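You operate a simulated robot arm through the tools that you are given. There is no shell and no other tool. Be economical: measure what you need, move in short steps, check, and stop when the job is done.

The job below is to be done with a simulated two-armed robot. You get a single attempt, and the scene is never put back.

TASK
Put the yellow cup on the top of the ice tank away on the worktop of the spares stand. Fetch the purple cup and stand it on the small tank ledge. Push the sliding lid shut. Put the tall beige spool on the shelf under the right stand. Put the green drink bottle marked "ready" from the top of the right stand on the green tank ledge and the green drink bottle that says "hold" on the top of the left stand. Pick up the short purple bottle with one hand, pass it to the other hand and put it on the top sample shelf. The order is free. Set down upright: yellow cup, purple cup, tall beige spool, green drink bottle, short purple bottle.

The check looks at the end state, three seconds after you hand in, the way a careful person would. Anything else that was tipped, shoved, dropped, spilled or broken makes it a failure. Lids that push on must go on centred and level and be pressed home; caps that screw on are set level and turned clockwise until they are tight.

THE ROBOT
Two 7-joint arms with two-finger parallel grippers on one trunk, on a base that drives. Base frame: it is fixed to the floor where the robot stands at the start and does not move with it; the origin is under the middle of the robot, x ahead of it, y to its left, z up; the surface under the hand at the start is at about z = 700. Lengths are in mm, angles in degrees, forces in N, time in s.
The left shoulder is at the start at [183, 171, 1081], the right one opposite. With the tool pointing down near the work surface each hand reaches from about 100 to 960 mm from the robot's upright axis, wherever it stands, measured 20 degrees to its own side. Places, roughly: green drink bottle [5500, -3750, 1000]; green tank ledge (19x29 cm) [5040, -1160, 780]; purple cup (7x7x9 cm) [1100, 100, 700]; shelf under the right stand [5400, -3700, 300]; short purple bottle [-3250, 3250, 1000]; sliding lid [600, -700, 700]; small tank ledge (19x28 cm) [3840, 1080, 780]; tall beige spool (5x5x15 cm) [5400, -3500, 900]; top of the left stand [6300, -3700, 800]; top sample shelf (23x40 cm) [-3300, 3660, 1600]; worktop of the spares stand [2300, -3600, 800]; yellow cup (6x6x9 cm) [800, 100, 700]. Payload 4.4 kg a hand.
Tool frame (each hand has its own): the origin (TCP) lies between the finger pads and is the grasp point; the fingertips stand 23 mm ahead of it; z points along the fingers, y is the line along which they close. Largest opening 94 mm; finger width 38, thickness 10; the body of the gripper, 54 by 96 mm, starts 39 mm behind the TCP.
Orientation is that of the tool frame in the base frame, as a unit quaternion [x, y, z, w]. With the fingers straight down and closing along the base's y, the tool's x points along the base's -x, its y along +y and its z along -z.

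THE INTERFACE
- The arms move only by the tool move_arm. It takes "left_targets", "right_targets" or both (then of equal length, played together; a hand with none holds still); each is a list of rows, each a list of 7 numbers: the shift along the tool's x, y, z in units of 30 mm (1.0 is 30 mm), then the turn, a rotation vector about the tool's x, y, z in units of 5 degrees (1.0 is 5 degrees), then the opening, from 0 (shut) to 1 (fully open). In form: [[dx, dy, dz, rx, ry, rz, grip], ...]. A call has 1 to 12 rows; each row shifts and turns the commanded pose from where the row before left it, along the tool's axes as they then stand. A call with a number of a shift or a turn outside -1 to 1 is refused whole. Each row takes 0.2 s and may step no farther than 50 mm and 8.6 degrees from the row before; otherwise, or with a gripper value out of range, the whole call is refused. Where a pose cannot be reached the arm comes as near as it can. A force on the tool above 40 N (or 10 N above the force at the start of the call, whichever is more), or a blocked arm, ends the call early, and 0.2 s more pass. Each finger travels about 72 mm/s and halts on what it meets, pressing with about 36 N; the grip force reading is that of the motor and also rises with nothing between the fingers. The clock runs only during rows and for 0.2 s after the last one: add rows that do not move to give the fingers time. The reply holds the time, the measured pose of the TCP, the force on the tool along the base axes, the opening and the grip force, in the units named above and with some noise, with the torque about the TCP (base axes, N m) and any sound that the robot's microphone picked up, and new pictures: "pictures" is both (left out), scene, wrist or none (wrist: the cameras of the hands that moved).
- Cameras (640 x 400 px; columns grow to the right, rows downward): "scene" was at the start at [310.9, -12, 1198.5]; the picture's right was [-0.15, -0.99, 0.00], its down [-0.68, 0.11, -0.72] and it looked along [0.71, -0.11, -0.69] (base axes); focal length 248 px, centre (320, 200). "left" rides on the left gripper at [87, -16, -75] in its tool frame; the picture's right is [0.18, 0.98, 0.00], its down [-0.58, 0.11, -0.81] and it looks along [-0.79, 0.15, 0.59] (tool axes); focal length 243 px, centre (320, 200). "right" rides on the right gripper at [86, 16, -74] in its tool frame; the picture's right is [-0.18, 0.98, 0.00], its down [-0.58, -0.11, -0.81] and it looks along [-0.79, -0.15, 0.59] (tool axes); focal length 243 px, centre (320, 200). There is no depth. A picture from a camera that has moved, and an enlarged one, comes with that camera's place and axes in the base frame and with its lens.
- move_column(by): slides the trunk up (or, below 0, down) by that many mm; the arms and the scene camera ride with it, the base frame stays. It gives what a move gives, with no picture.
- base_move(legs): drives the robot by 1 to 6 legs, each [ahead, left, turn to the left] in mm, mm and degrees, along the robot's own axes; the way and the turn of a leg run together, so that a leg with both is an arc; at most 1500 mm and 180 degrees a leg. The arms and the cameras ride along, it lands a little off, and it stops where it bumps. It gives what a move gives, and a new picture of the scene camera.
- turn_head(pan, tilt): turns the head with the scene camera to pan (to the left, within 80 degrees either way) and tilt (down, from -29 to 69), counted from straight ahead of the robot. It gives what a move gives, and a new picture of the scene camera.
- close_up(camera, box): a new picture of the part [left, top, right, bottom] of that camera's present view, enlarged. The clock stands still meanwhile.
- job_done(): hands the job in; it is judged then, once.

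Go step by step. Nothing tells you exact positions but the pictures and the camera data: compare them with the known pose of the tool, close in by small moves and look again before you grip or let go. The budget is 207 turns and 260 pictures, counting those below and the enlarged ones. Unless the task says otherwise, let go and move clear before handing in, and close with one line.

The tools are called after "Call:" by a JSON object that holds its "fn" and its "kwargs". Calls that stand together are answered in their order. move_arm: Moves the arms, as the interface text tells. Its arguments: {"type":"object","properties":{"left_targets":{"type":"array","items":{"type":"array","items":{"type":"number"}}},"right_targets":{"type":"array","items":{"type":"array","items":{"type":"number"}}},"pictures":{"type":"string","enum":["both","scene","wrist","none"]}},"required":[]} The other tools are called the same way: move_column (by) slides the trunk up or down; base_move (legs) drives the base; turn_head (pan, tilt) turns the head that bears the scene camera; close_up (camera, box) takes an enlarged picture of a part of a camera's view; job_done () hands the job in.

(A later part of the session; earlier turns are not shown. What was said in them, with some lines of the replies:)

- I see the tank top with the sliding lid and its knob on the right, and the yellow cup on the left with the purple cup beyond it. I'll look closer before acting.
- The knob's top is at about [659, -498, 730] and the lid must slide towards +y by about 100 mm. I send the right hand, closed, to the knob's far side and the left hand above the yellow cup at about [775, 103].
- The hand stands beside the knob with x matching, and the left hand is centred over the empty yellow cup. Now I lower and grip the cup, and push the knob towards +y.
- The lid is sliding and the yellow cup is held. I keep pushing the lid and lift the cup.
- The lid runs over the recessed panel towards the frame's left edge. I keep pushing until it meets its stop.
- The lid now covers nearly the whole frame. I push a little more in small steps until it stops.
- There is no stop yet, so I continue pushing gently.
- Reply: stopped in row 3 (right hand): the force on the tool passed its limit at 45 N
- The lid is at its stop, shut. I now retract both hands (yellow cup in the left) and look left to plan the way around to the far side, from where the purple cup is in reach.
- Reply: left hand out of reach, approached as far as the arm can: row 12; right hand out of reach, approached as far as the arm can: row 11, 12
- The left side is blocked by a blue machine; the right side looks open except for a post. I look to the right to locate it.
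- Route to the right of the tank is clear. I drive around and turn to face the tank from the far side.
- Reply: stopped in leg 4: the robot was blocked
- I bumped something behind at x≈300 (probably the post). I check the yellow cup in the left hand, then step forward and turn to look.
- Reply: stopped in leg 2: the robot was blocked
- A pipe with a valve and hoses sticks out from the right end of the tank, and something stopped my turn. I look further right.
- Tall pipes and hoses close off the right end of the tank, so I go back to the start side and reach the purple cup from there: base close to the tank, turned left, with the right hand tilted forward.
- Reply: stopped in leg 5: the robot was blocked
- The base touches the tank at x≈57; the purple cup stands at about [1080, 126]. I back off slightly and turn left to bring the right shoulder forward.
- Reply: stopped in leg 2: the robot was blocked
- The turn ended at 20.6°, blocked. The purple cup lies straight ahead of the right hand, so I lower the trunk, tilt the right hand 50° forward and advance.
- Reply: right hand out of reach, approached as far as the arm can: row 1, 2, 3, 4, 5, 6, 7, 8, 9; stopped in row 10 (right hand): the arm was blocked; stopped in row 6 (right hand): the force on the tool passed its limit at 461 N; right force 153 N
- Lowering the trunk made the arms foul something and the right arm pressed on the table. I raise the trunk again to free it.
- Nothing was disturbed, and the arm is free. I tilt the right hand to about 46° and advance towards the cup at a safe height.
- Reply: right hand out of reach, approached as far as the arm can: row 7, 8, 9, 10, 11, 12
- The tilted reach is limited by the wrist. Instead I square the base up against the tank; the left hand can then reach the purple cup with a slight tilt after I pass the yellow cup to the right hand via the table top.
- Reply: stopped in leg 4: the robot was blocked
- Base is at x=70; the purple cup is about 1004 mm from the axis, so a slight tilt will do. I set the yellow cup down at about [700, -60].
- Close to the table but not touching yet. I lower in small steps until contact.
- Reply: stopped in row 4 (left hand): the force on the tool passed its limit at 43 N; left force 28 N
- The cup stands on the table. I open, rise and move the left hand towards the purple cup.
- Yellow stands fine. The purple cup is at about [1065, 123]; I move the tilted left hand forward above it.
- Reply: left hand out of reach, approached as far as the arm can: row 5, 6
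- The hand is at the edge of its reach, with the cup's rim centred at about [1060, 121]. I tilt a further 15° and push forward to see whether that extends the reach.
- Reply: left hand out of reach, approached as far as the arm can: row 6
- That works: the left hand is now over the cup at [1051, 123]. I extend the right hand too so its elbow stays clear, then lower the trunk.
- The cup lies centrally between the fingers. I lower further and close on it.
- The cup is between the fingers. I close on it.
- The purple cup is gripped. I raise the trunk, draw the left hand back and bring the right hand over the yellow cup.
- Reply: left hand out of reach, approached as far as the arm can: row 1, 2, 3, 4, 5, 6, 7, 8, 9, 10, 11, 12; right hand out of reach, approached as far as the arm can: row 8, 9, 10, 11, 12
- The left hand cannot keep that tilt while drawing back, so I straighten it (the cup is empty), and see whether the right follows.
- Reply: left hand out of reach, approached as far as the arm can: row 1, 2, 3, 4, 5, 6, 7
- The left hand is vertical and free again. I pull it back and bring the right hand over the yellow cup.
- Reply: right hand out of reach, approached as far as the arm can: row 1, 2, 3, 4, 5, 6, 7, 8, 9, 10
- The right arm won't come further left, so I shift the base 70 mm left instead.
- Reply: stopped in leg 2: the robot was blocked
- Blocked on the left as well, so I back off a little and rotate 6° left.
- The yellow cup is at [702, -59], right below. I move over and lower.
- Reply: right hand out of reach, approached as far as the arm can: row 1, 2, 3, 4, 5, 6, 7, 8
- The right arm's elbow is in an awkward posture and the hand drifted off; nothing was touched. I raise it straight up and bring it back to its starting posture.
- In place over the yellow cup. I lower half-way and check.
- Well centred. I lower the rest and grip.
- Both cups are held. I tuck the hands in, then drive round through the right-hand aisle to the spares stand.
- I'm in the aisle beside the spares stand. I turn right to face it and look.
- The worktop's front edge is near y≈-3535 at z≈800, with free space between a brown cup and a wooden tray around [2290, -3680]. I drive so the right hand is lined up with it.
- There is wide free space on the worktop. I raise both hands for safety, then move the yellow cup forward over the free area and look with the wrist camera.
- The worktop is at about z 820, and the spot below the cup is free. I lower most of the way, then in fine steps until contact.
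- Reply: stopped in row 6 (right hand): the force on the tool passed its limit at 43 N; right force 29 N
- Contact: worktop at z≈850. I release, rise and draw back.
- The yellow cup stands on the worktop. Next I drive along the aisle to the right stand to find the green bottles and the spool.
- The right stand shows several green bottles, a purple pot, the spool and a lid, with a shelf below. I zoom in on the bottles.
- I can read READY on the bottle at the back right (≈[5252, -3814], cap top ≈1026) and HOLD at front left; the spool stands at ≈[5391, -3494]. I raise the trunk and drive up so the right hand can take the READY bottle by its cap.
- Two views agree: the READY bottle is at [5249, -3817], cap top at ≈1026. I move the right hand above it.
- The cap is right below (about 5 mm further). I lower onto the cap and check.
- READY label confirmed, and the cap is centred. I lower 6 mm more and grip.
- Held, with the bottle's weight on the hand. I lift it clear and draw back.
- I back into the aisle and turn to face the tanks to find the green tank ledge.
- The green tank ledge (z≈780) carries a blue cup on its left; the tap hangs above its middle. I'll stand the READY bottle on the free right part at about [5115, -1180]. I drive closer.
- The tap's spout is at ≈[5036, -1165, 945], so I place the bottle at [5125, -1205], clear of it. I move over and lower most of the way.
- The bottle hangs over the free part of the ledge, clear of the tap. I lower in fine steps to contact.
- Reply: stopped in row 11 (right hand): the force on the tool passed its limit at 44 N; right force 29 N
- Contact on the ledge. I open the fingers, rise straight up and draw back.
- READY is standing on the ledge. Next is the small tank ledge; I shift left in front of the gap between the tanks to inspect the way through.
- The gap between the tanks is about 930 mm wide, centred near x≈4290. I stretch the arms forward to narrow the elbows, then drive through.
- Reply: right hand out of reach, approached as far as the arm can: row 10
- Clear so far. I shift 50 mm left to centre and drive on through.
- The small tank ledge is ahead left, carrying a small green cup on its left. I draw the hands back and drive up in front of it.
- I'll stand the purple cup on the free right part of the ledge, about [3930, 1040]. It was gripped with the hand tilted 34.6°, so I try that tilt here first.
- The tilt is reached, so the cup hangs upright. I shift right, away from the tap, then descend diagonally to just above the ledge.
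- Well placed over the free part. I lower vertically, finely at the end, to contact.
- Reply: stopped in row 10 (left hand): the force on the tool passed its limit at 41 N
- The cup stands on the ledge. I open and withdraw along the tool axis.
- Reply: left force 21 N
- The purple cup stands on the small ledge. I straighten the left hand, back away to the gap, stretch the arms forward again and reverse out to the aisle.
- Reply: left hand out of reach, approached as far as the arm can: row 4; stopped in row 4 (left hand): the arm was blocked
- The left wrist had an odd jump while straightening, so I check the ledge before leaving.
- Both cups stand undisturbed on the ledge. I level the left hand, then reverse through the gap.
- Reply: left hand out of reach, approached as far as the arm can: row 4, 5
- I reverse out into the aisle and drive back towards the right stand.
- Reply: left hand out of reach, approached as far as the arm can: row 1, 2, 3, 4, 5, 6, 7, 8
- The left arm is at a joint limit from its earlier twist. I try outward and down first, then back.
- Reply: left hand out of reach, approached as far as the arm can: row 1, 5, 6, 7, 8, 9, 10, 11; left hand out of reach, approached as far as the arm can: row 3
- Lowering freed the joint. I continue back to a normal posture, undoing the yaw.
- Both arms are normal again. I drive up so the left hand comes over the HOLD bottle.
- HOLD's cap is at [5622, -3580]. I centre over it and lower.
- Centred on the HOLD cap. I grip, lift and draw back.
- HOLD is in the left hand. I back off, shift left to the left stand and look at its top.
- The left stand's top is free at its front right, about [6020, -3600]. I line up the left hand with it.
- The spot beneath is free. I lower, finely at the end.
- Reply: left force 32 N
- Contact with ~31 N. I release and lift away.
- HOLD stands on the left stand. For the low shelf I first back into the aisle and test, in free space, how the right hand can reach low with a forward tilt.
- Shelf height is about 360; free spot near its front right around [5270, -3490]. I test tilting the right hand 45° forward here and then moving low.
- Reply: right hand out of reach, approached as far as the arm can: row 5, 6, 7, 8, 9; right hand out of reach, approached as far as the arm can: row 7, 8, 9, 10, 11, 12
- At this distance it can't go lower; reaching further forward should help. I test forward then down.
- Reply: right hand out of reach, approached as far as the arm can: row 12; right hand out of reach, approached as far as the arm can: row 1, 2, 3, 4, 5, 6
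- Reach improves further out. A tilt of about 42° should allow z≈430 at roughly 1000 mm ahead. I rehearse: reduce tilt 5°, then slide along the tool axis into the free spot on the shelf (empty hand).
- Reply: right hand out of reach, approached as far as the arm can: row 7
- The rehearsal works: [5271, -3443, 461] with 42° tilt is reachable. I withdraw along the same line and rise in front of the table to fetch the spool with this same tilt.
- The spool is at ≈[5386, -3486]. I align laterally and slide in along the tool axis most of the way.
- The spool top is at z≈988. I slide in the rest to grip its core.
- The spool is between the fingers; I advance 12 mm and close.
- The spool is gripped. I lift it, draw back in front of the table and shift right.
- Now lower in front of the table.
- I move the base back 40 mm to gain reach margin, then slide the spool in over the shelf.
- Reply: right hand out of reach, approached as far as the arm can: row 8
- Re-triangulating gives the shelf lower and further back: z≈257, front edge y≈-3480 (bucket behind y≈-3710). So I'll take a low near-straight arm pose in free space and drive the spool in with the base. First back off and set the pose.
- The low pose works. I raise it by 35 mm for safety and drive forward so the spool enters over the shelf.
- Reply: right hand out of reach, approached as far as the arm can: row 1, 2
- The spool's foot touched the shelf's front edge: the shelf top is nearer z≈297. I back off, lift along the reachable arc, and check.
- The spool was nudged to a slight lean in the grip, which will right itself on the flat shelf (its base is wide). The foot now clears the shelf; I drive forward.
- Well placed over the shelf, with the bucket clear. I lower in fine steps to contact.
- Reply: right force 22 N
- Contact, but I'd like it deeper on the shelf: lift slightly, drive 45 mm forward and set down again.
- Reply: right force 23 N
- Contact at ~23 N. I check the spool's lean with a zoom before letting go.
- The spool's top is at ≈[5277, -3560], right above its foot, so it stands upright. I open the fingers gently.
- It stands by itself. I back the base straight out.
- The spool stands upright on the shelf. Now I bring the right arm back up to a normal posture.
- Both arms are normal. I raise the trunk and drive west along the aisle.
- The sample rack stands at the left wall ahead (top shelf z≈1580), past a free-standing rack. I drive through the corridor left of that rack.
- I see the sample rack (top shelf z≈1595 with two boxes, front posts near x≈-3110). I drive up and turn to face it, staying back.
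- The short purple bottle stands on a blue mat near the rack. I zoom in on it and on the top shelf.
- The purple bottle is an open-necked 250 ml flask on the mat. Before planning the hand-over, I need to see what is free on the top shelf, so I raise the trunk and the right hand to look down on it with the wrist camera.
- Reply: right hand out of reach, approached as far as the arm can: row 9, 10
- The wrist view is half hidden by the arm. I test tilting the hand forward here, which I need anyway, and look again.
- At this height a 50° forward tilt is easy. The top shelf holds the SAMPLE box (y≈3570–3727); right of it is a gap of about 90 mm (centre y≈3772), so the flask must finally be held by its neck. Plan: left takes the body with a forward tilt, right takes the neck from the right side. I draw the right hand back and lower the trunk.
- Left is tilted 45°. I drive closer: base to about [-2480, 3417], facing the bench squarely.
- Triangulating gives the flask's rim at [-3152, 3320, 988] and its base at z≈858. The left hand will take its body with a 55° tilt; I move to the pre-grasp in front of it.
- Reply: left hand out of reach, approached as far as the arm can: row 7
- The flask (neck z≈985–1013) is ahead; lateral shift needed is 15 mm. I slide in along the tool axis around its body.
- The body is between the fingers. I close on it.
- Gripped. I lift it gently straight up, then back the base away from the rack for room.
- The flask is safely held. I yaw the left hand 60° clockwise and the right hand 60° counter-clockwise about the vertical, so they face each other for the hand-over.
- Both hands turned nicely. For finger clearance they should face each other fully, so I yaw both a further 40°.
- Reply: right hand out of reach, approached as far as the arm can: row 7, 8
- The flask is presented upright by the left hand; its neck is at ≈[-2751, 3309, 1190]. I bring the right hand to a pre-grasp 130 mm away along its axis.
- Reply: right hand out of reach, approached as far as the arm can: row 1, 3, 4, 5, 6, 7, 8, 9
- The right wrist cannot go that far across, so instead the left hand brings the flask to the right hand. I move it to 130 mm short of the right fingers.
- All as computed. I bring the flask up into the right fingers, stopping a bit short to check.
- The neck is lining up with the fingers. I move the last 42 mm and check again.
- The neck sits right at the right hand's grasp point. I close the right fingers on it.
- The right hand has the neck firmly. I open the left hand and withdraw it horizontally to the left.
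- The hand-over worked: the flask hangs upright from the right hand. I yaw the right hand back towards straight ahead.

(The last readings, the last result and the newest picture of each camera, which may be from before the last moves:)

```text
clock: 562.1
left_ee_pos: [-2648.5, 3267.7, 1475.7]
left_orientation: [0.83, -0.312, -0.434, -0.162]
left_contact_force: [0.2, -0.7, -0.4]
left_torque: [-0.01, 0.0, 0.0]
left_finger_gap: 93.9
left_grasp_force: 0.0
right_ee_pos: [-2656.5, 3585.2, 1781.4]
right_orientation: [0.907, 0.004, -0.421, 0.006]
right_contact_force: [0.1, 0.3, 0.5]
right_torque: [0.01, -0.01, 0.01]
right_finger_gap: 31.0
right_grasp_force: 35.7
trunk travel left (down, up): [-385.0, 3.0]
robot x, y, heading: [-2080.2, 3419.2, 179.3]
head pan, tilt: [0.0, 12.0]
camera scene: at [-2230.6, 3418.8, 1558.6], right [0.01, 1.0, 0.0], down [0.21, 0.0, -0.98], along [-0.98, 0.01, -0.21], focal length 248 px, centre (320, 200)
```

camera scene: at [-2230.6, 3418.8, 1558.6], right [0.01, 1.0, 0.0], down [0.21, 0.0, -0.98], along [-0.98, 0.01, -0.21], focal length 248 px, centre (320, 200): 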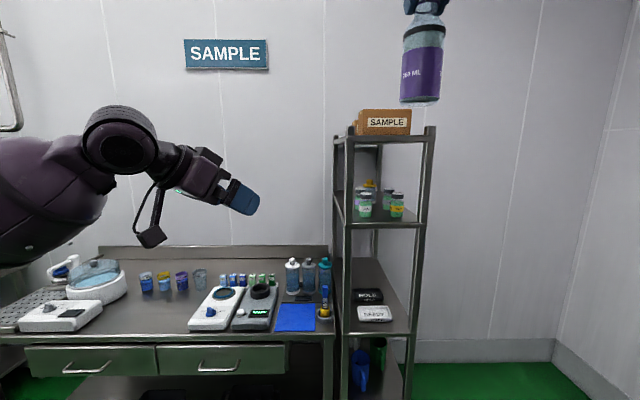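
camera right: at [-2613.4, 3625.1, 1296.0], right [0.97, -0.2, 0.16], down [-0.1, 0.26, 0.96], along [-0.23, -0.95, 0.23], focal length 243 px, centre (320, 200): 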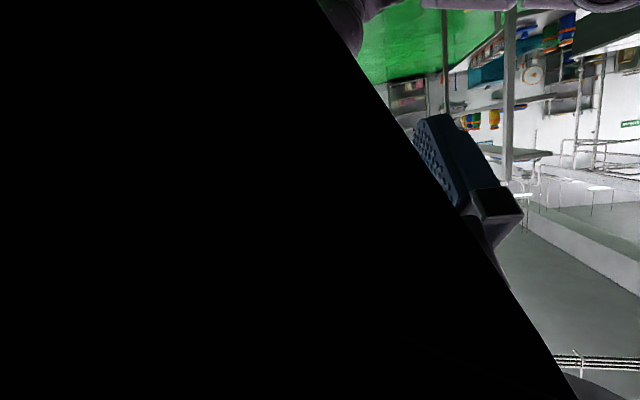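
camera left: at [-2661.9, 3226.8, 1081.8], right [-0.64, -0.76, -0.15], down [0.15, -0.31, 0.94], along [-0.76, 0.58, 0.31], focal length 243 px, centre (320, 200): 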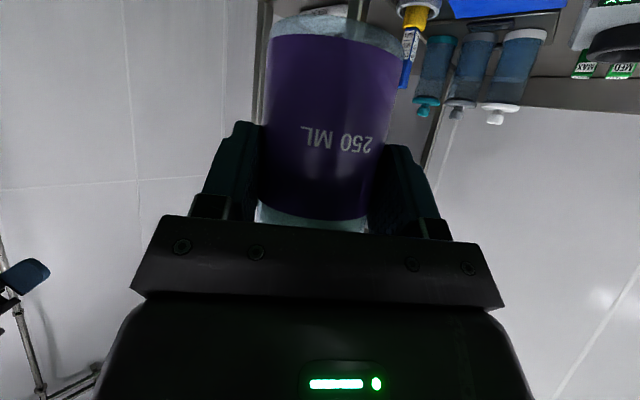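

The right hand reaches z≈1781 easily. To see the free space on top of the shelf, I raise and straighten the left hand and use its wrist camera as a lookout.

Call:
{"fn": "move_arm", "kwargs": {"left_targets": [[-0.6, 0, -0.42, -0.819, 0, -0.574, 1], [-0.6, 0, -0.42, -0.819, 0, -0.574, 1], [-0.6, 0, -0.42, -0.819, 0, -0.574, 1], [-0.6, 0, -0.42, -0.819, 0, -0.574, 1], [-0.6, 0, -0.42, -0.819, 0, -0.574, 1], [-0.6, 0, -0.42, -0.819, 0, -0.574, 1], [-0.6, 0, -0.42, -0.819, 0, -0.574, 1], [-0.6, 0, -0.42, -0.819, 0, -0.574, 1], [0, 0, -0.3, 0, 1, 0, 1], [0, 0, -0.3, 0, 1, 0, 1], [0, 0, -0.3, 0, 1, 0, 1], [0, 0, -0.3, 0, 1, 0, 1]], "pictures": "none"}}

Call:
{"fn": "base_move", "kwargs": {"legs": [[200, 0, 0.7]]}}

Call:
{"fn": "close_up", "kwargs": {"camera": "left", "box": [0, 0, 640, 400]}}

```text
clock: 564.7
left_ee_pos: [-2623.7, 3268.3, 1676.2]
left_orientation: [0.954, -0.01, -0.3, -0.004]
left_contact_force: [0.5, 0.4, -0.2]
left_torque: [-0.02, 0.0, -0.01]
left_finger_gap: 93.9
left_grasp_force: 0.1
right_ee_pos: [-2655.4, 3585.7, 1782.4]
right_orientation: [0.907, 0.005, -0.422, 0.007]
right_contact_force: [0.1, -0.4, -0.5]
right_torque: [0.02, 0.03, 0.0]
right_finger_gap: 30.9
right_grasp_force: 36.0
trunk travel left (down, up): [-385.0, 3.0]
robot x, y, heading: [-2083.0, 3414.9, 179.2]
head pan, tilt: [0.0, 12.0]
```

```text
clock: 566.3
left_ee_pos: [-2819.9, 3262.8, 1675.5]
left_orientation: [0.953, -0.004, -0.302, -0.002]
left_contact_force: [0.1, -1.2, -0.1]
left_torque: [0.0, 0.0, 0.0]
left_finger_gap: 94.2
left_grasp_force: 0.0
right_ee_pos: [-2856.5, 3581.6, 1781.1]
right_orientation: [0.907, 0.009, -0.421, 0.008]
right_contact_force: [-0.6, -0.2, 0.0]
right_torque: [0.01, 0.0, -0.01]
right_finger_gap: 30.9
right_grasp_force: 35.5
trunk travel left (down, up): [-385.0, 3.0]
robot x, y, heading: [-2275.8, 3422.1, 180.1]
head pan, tilt: [0.0, 12.0]
camera scene: at [-2429.3, 3419.3, 1558.5], right [0.0, 1.0, 0.0], down [0.21, 0.0, -0.98], along [-0.98, 0.0, -0.21], focal length 248 px, centre (320, 200)
```

scene: 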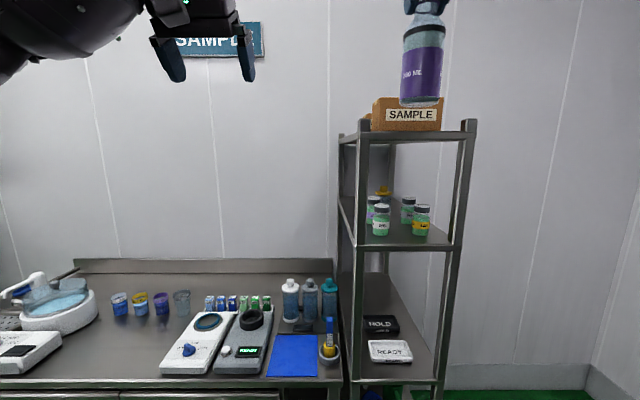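

```text
1.00 times, centred on (320, 200) of left (not enlarged: the box is as wide or as high as the picture)
camera zoom: at [-2705.4, 3277.1, 1687.1], right [0.14, -0.98, -0.11], down [-0.01, -0.11, 0.99], along [-0.99, -0.14, -0.03], focal length 243 px, centre (320, 200)
```

zoom: 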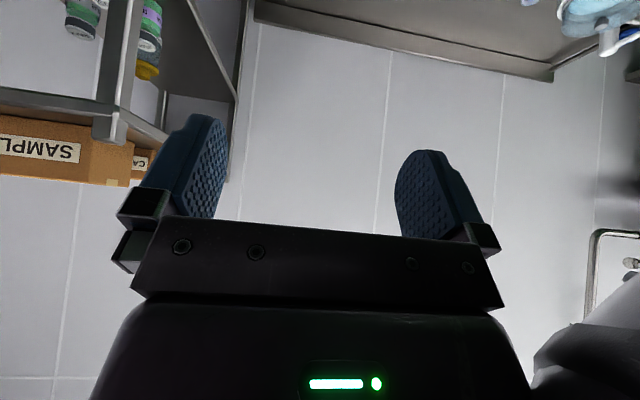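

I straighten, raise and turn the left hand towards the shelf for the view.

Call:
{"fn": "move_arm", "kwargs": {"left_targets": [[0, 0, -0.6, 0, 1, 0, 1], [0, 0, -0.6, 0, 1, 0, 1], [0, 0, -0.6, 0, 1, 0, 1], [0, 0, -0.6, 0, 1, 0, 1], [0, 0, -0.6, 0, 0, 1, 1], [0, 0, -0.5, 0, 0, 1, 1], [0, 0, 0, 0, 0, 1, 1], [0, 0, 0, 0, 0, 1, 1], [0, 0, 0, 0, 0, 1, 1], [0, 0, 0, 0, 0, 1, 1], [0, 0, 0, 0, 0, 1, 1]], "pictures": "wrist"}}

```text
clock: 568.7
left_ee_pos: [-2778.1, 3261.5, 1772.1]
left_orientation: [0.944, -0.302, -0.125, 0.039]
left_contact_force: [-0.2, 0.6, -0.1]
left_torque: [0.0, -0.01, -0.01]
left_finger_gap: 94.0
left_grasp_force: 0.0
right_ee_pos: [-2858.4, 3579.4, 1781.6]
right_orientation: [0.907, 0.009, -0.421, 0.008]
right_contact_force: [0.3, 0.4, -1.0]
right_torque: [0.02, -0.02, -0.02]
right_finger_gap: 30.8
right_grasp_force: 36.2
trunk travel left (down, up): [-385.0, 3.0]
robot x, y, heading: [-2279.1, 3414.1, 180.0]
head pan, tilt: [0.0, 12.0]
camera left: at [-2681.4, 3223.8, 1822.5], right [-0.41, -0.91, 0.11], down [-0.31, 0.25, 0.92], along [-0.86, 0.34, -0.38], focal length 243 px, centre (320, 200)
```

left: 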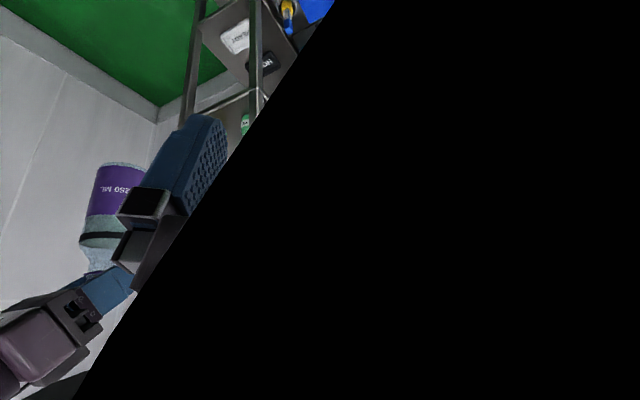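

The arm itself blocks the camera at that tilt; I tilt it forward again at this height.

Call:
{"fn": "move_arm", "kwargs": {"left_targets": [[0, 0, -0.3, 0, -1, 0, 1], [0, 0, -0.3, 0, -1, 0, 1], [0, 0, -0.3, 0, -1, 0, 1], [0, 0, 0, 0, -1, 0, 1], [0, 0, 0, 0, 0, 0, 1]], "pictures": "wrist"}}

```text
clock: 569.9
left_ee_pos: [-2768.1, 3259.9, 1796.9]
left_orientation: [0.908, -0.304, -0.288, -0.014]
left_contact_force: [0.5, -0.6, 0.7]
left_torque: [-0.01, -0.03, 0.01]
left_finger_gap: 94.1
left_grasp_force: 0.1
right_ee_pos: [-2855.1, 3579.3, 1781.8]
right_orientation: [0.907, 0.009, -0.421, 0.008]
right_contact_force: [-0.8, -0.6, -0.2]
right_torque: [0.01, 0.02, 0.04]
right_finger_gap: 30.9
right_grasp_force: 36.6
trunk travel left (down, up): [-385.0, 3.0]
robot x, y, heading: [-2278.4, 3420.2, 179.8]
head pan, tilt: [0.0, 12.0]
camera left: at [-2664.3, 3211.0, 1810.5], right [-0.43, -0.9, 0.05], down [-0.02, 0.06, 1.0], along [-0.9, 0.43, -0.05], focal length 243 px, centre (320, 200)
```

left: 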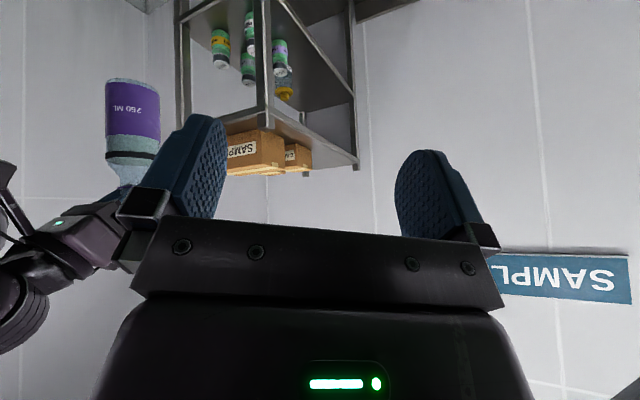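

Now the shelf top is visible. I zoom in.

Call:
{"fn": "close_up", "kwargs": {"camera": "left", "box": [170, 60, 410, 210]}}

```text
2.67 times, centred on (290, 135) of left
camera zoom: at [-2664.3, 3211.0, 1810.5], right [-0.43, -0.9, 0.05], down [-0.02, 0.06, 1.0], along [-0.9, 0.43, -0.05], focal length 647 px, centre (400, 373)
```

zoom: 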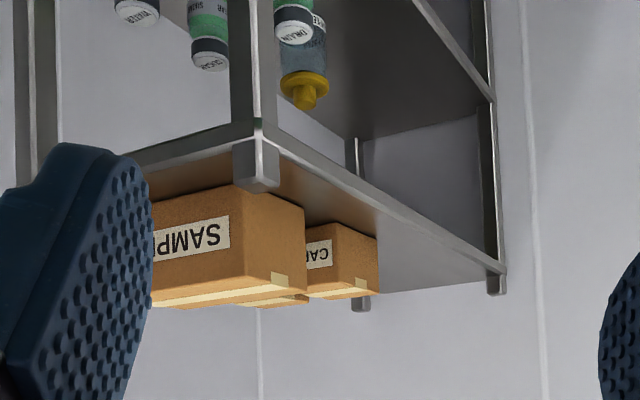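

The boxes stand about 65 mm behind the front edge; the best free spot is the front right corner, right of the SAMPLE box, about [-3135, 3748]. I zoom the scene camera for accurate lateral positions.

Call:
{"fn": "close_up", "kwargs": {"camera": "scene", "box": [330, 60, 490, 160]}}

```text
4.00 times, centred on (410, 110) of scene
camera zoom: at [-2429.1, 3419.9, 1558.5], right [0.0, 1.0, 0.0], down [0.21, 0.0, -0.98], along [-0.98, 0.0, -0.21], focal length 991 px, centre (-40, 560)
```

zoom: 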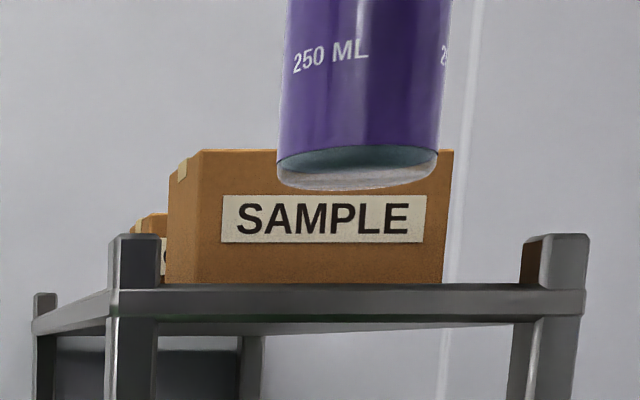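

The gap right of the box is narrow, so I need to know how deep it is. I look with the right wrist camera over the shelf.

Call:
{"fn": "close_up", "kwargs": {"camera": "right", "box": [0, 0, 640, 400]}}

```text
1.00 times, centred on (320, 200) of right (not enlarged: the box is as wide or as high as the picture)
camera zoom: at [-2742.7, 3565.9, 1763.8], right [-0.09, -0.98, 0.15], down [0.24, 0.12, 0.96], along [-0.97, 0.13, 0.22], focal length 243 px, centre (320, 200)
```

zoom: 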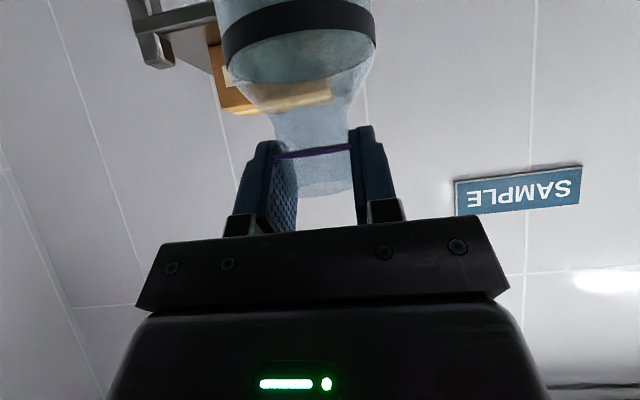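

Call:
{"fn": "close_up", "kwargs": {"camera": "right", "box": [100, 0, 260, 100]}}

```text
4.00 times, centred on (180, 50) of right
camera zoom: at [-2742.7, 3565.9, 1763.8], right [-0.09, -0.98, 0.15], down [0.24, 0.12, 0.96], along [-0.97, 0.13, 0.22], focal length 970 px, centre (880, 800)
```

zoom: 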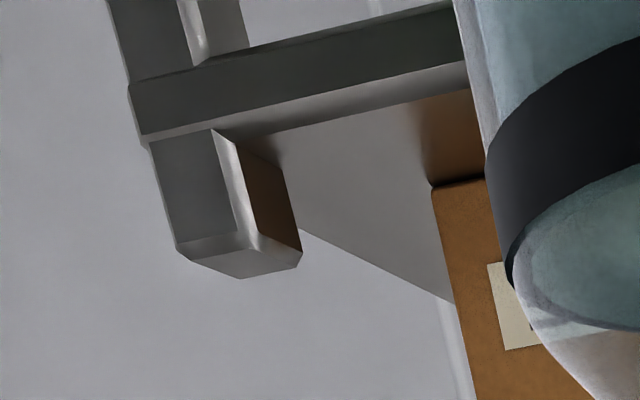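

Now the geometry is consistent: shelf front edge x≈-3070, box face x≈-3142, z≈1595. There is a 72 mm strip in front of the box, so I'll set the flask at [-3101, 3690]. I shift the base accordingly, stopping a little short.

Call:
{"fn": "base_move", "kwargs": {"legs": [[0, -108, 0], [215, 0, 0]]}}

Call:
{"fn": "close_up", "kwargs": {"camera": "left", "box": [0, 20, 320, 220]}}

```text
clock: 572.8
left_ee_pos: [-2987.5, 3369.3, 1797.5]
left_orientation: [0.907, -0.306, -0.288, -0.016]
left_contact_force: [0.3, 0.3, 0.4]
left_torque: [0.01, 0.03, 0.02]
left_finger_gap: 94.1
left_grasp_force: 0.0
right_ee_pos: [-3074.3, 3688.8, 1781.9]
right_orientation: [0.907, 0.008, -0.421, 0.008]
right_contact_force: [0.0, -0.1, 0.7]
right_torque: [0.02, 0.01, 0.04]
right_finger_gap: 30.8
right_grasp_force: 36.1
trunk travel left (down, up): [-385.0, 3.0]
robot x, y, heading: [-2497.6, 3528.6, 179.8]
head pan, tilt: [0.0, 12.0]
camera scene: at [-2647.6, 3527.8, 1558.5], right [0.01, 1.0, 0.0], down [0.21, 0.0, -0.98], along [-0.98, 0.01, -0.21], focal length 248 px, centre (320, 200)
```

scene: 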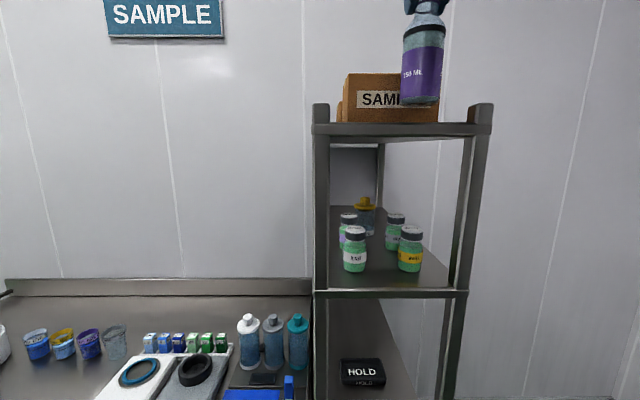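

```text
2.00 times, centred on (160, 120) of left
camera zoom: at [-2883.2, 3319.6, 1810.6], right [-0.43, -0.9, 0.05], down [-0.02, 0.07, 1.0], along [-0.9, 0.43, -0.05], focal length 485 px, centre (640, 360)
```

zoom: 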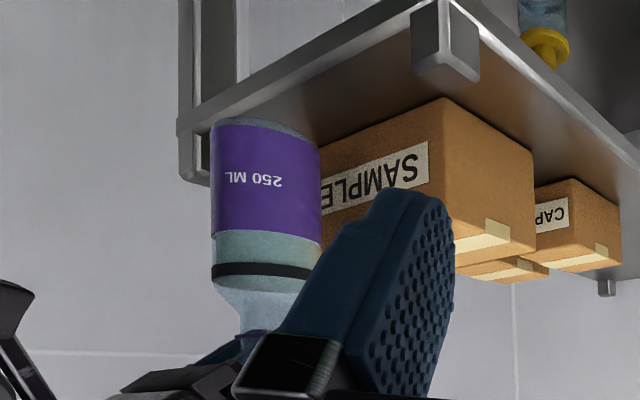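

The view shows the flask vertical and the free strip in front of the box. I drive the last 28 mm and look again.

Call:
{"fn": "base_move", "kwargs": {"legs": [[27, 0, 0]]}}

Call:
{"fn": "close_up", "kwargs": {"camera": "left", "box": [0, 20, 320, 220]}}

```text
clock: 573.6
left_ee_pos: [-3007.6, 3369.1, 1799.2]
left_orientation: [0.907, -0.306, -0.289, -0.014]
left_contact_force: [0.6, 0.2, -0.6]
left_torque: [-0.01, 0.01, 0.01]
left_finger_gap: 93.8
left_grasp_force: 0.0
right_ee_pos: [-3095.5, 3688.8, 1784.0]
right_orientation: [0.906, 0.009, -0.423, 0.008]
right_contact_force: [0.8, 0.1, 0.2]
right_torque: [-0.01, -0.01, 0.0]
right_finger_gap: 30.8
right_grasp_force: 35.8
trunk travel left (down, up): [-385.0, 3.0]
robot x, y, heading: [-2524.1, 3528.7, 179.8]
head pan, tilt: [0.0, 12.0]
camera scene: at [-2670.2, 3527.9, 1558.9], right [0.01, 1.0, 0.0], down [0.2, 0.0, -0.98], along [-0.98, 0.0, -0.2], focal length 248 px, centre (320, 200)
```

scene: 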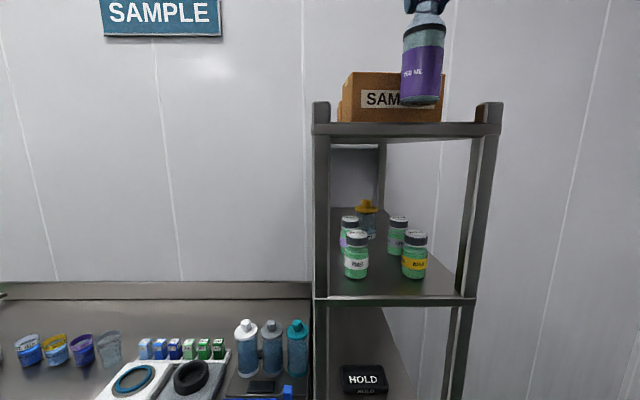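

```text
2.00 times, centred on (160, 120) of left
camera zoom: at [-2904.4, 3319.6, 1812.1], right [-0.44, -0.9, 0.05], down [-0.02, 0.06, 1.0], along [-0.9, 0.43, -0.05], focal length 485 px, centre (640, 360)
```

zoom: 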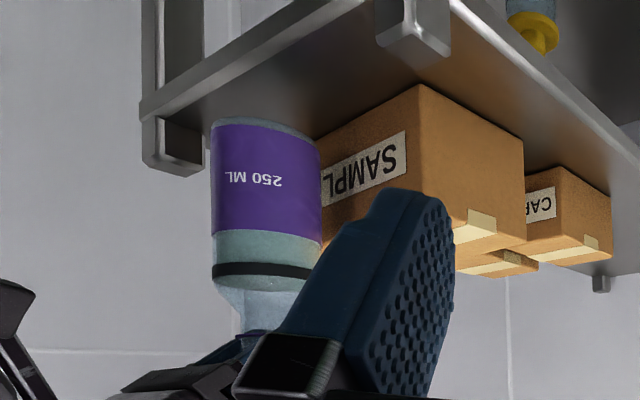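

The target spot lies midway between front edge and box. I adjust 9 mm forward and lower gently.

Call:
{"fn": "move_arm", "kwargs": {"right_targets": [[0, 0, 0, 0, 0, 0, 0.25], [-0.193, 0, 0.23, 0, 0, 0, 0.25], [0.15, 0, 0.13, 0, 0, 0, 0.25], [0.15, 0, 0.13, 0, 0, 0, 0.25], [0.15, 0, 0.13, 0, 0, 0, 0.25], [0.15, 0, 0.13, 0, 0, 0, 0.25], [0, 0, 0, 0, 0, 0, 0.25]], "pictures": "none"}}

Call:
{"fn": "close_up", "kwargs": {"camera": "left", "box": [0, 20, 320, 220]}}

Call:
{"fn": "close_up", "kwargs": {"camera": "scene", "box": [330, 50, 490, 150]}}

```text
clock: 575.2
left_ee_pos: [-3012.5, 3369.0, 1798.2]
left_orientation: [0.907, -0.306, -0.289, -0.015]
left_contact_force: [0.6, 0.6, -0.1]
left_torque: [0.01, -0.02, -0.04]
left_finger_gap: 94.1
left_grasp_force: 0.0
right_ee_pos: [-3109.8, 3689.7, 1759.3]
right_orientation: [0.907, 0.008, -0.421, 0.008]
right_contact_force: [-0.7, 0.0, 0.5]
right_torque: [-0.01, 0.02, -0.01]
right_finger_gap: 30.8
right_grasp_force: 36.1
trunk travel left (down, up): [-385.0, 3.0]
robot x, y, heading: [-2523.1, 3524.7, 179.6]
head pan, tilt: [0.0, 12.0]
```

```text
2.00 times, centred on (160, 120) of left
camera zoom: at [-2909.2, 3319.3, 1811.0], right [-0.44, -0.9, 0.05], down [-0.02, 0.06, 1.0], along [-0.9, 0.43, -0.05], focal length 485 px, centre (640, 360)
```

zoom: 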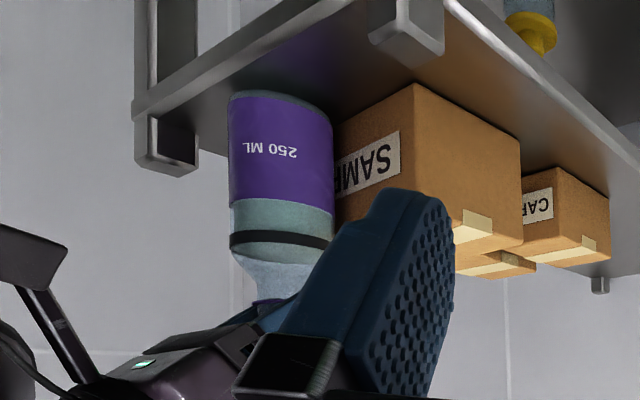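

```text
4.00 times, centred on (410, 100) of scene
camera zoom: at [-2674.3, 3527.7, 1558.5], right [0.01, 1.0, 0.0], down [0.21, 0.0, -0.98], along [-0.98, 0.0, -0.21], focal length 991 px, centre (-40, 600)
```

zoom: 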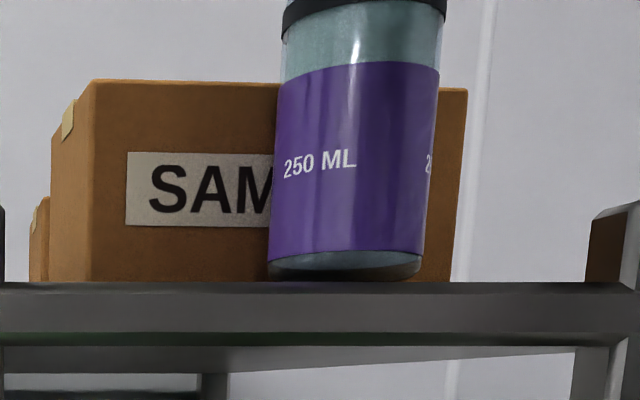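

It sits slightly too near the box; I move back 8 mm and then lower in fine steps to contact.

Call:
{"fn": "move_arm", "kwargs": {"right_targets": [[0.171, 0, -0.204, 0, 0, 0, 0.25], [0, 0, 0, 0, 0, 0, 0.25], [0.09, 0, 0.075, 0, 0, 0, 0.25], [0.09, 0, 0.075, 0, 0, 0, 0.25], [0.06, 0, 0.05, 0, 0, 0, 0.25], [0.06, 0, 0.05, 0, 0, 0, 0.25], [0.06, 0, 0.05, 0, 0, 0, 0.25], [0, 0, 0, 0, 0, 0, 0.25]], "pictures": "none"}}

Call:
{"fn": "close_up", "kwargs": {"camera": "left", "box": [0, 20, 320, 220]}}

```text
clock: 576.6
left_ee_pos: [-3012.1, 3369.3, 1798.1]
left_orientation: [0.907, -0.306, -0.289, -0.015]
left_contact_force: [0.3, 0.7, 0.3]
left_torque: [-0.01, -0.01, 0.01]
left_finger_gap: 94.1
left_grasp_force: 0.1
right_ee_pos: [-3098.1, 3689.5, 1754.0]
right_orientation: [0.904, 0.007, -0.428, 0.011]
right_contact_force: [1.6, -2.7, 9.6]
right_torque: [-0.16, -0.48, -0.05]
right_finger_gap: 31.1
right_grasp_force: 36.1
trunk travel left (down, up): [-385.0, 3.0]
robot x, y, heading: [-2520.7, 3522.9, 179.6]
head pan, tilt: [0.0, 12.0]
stopped in row 6 (right hand): the force on the tool passed its limit at 48 N (the readings are from after the stop); the commanded pose is now the measured one
```

```text
2.00 times, centred on (160, 120) of left
camera zoom: at [-2908.4, 3319.2, 1811.1], right [-0.43, -0.9, 0.05], down [-0.02, 0.06, 1.0], along [-0.9, 0.43, -0.05], focal length 485 px, centre (640, 360)
```

zoom: 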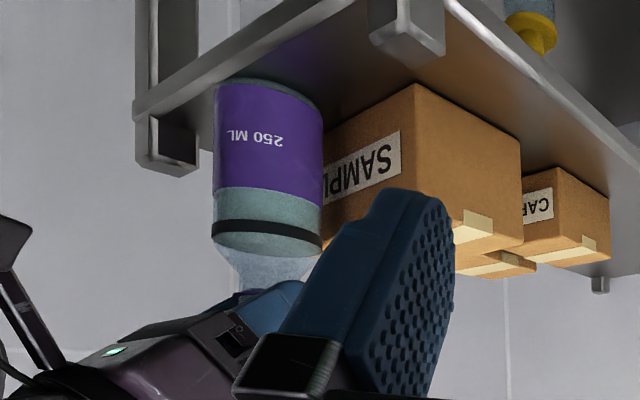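

Contact made. One zoom from the front to verify it stands level before releasing.

Call:
{"fn": "close_up", "kwargs": {"camera": "scene", "box": [330, 50, 490, 150]}}

```text
4.00 times, centred on (410, 100) of scene
camera zoom: at [-2673.5, 3527.6, 1558.4], right [0.0, 1.0, 0.0], down [0.21, 0.0, -0.98], along [-0.98, 0.0, -0.21], focal length 991 px, centre (-40, 600)
```

zoom: 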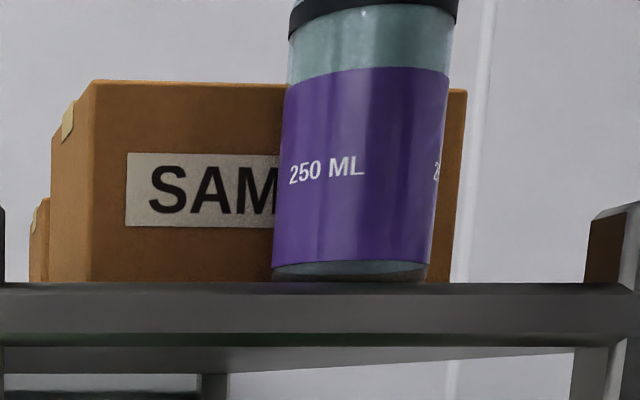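

It stands on the shelf inside the front edge. I open the right fingers gently.

Call:
{"fn": "move_arm", "kwargs": {"right_targets": [[0, 0, 0, 0, 0, 0, 0.4], [0, 0, 0, 0, 0, 0, 0.55], [0, 0, 0, 0, 0, 0, 0.75], [0, 0, 0, 0, 0, 0, 0.85], [0, 0, 0, 0, 0, 0, 0.85]], "pictures": "none"}}

Call:
{"fn": "close_up", "kwargs": {"camera": "left", "box": [0, 20, 320, 220]}}

```text
clock: 577.8
left_ee_pos: [-3013.8, 3369.4, 1796.3]
left_orientation: [0.907, -0.306, -0.289, -0.015]
left_contact_force: [0.4, 0.4, 1.2]
left_torque: [-0.01, 0.0, -0.01]
left_finger_gap: 93.8
left_grasp_force: 0.0
right_ee_pos: [-3100.3, 3690.1, 1752.3]
right_orientation: [0.904, 0.007, -0.427, 0.009]
right_contact_force: [-0.1, 0.2, -1.0]
right_torque: [0.02, -0.01, -0.01]
right_finger_gap: 80.0
right_grasp_force: 0.0
trunk travel left (down, up): [-385.0, 3.0]
robot x, y, heading: [-2522.8, 3525.5, 179.5]
head pan, tilt: [0.0, 12.0]
```

```text
2.00 times, centred on (160, 120) of left
camera zoom: at [-2909.4, 3319.5, 1811.0], right [-0.44, -0.9, 0.05], down [-0.02, 0.06, 1.0], along [-0.9, 0.43, -0.05], focal length 485 px, centre (640, 360)
```

zoom: 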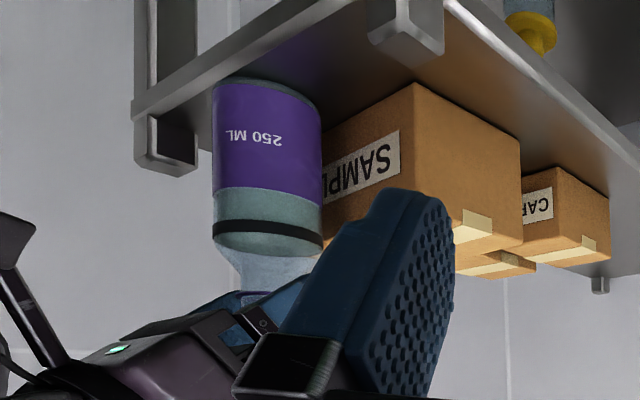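

It stands by itself. I withdraw the right hand along its axis.

Call:
{"fn": "move_arm", "kwargs": {"right_targets": [[0, 0, -0.4, 0, 0, 0, 0.85], [0, 0, -0.6, 0, 0, 0, 0.85], [0, 0, -0.6, 0, 0, 0, 0.85], [0, 0, -0.8, 0, 0, 0, 0.85], [0, 0, -0.8, 0, 0, 0, 0.85], [0.5, 0, -0.6, 0, 0, 0, 0.85], [0.5, 0, -0.6, 0, 0, 0, 0.85]], "pictures": "scene"}}

```text
clock: 579.4
left_ee_pos: [-3012.4, 3369.4, 1797.9]
left_orientation: [0.907, -0.306, -0.289, -0.015]
left_contact_force: [0.6, 0.0, 0.4]
left_torque: [0.0, 0.0, -0.03]
left_finger_gap: 93.9
left_grasp_force: 0.1
right_ee_pos: [-2979.4, 3694.6, 1816.0]
right_orientation: [0.904, 0.008, -0.427, 0.01]
right_contact_force: [0.9, 0.0, -0.4]
right_torque: [0.02, 0.02, -0.02]
right_finger_gap: 80.0
right_grasp_force: 0.2
trunk travel left (down, up): [-385.0, 3.0]
robot x, y, heading: [-2524.8, 3528.2, 179.7]
head pan, tilt: [0.0, 12.0]
camera scene: at [-2673.4, 3528.1, 1558.6], right [0.0, 1.0, 0.0], down [0.21, 0.0, -0.98], along [-0.98, 0.0, -0.21], focal length 248 px, centre (320, 200)
```

scene: 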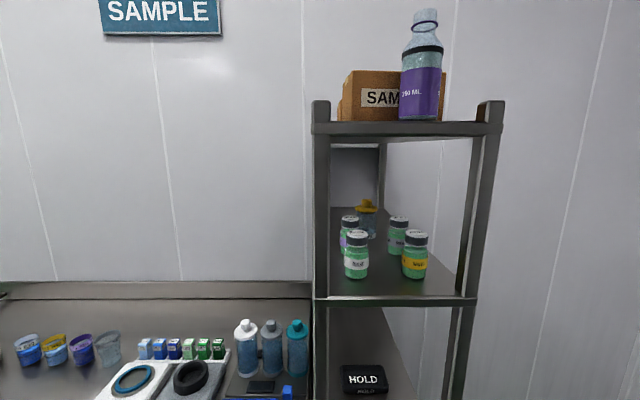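

The flask stands upright on the top sample shelf, with the boxes undisturbed. I back the robot clear and take a final look.

Call:
{"fn": "base_move", "kwargs": {"legs": [[-400, 0, 0]]}}

```text
clock: 581.8
left_ee_pos: [-2627.2, 3366.1, 1798.2]
left_orientation: [0.908, -0.304, -0.288, -0.016]
left_contact_force: [-0.3, -0.3, 0.8]
left_torque: [-0.01, 0.02, 0.02]
left_finger_gap: 93.9
left_grasp_force: 0.1
right_ee_pos: [-2596.3, 3691.9, 1814.1]
right_orientation: [0.904, 0.009, -0.426, 0.01]
right_contact_force: [0.2, -1.4, -0.3]
right_torque: [-0.01, 0.04, 0.0]
right_finger_gap: 79.7
right_grasp_force: 0.1
trunk travel left (down, up): [-385.0, 3.0]
robot x, y, heading: [-2135.4, 3525.3, 179.9]
head pan, tilt: [0.0, 12.0]
camera scene: at [-2289.1, 3526.1, 1558.5], right [0.0, 1.0, 0.0], down [0.21, 0.0, -0.98], along [-0.98, 0.0, -0.21], focal length 248 px, centre (320, 200)
```

scene: 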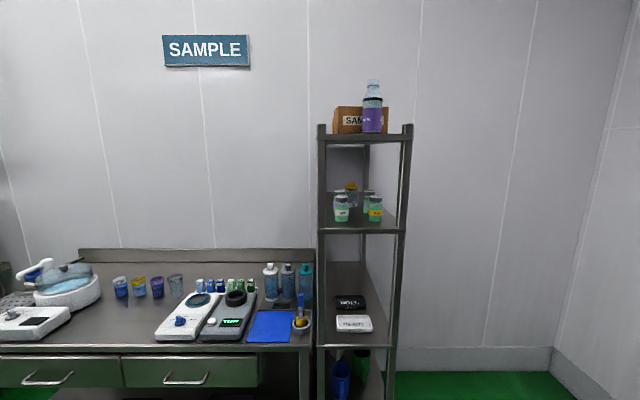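

Everything is set down, both hands are empty and clear, and the last view shows the flask upright on the shelf. I hand the job in.

Call:
{"fn": "job_done", "kwargs": {}}

```text
The job is handed in.
```

The job is handed in: every item is where the task asked, upright, and the sliding lid is pushed to its stop. The short purple bottle, a 250 ml flask, was passed from the left hand to the right.
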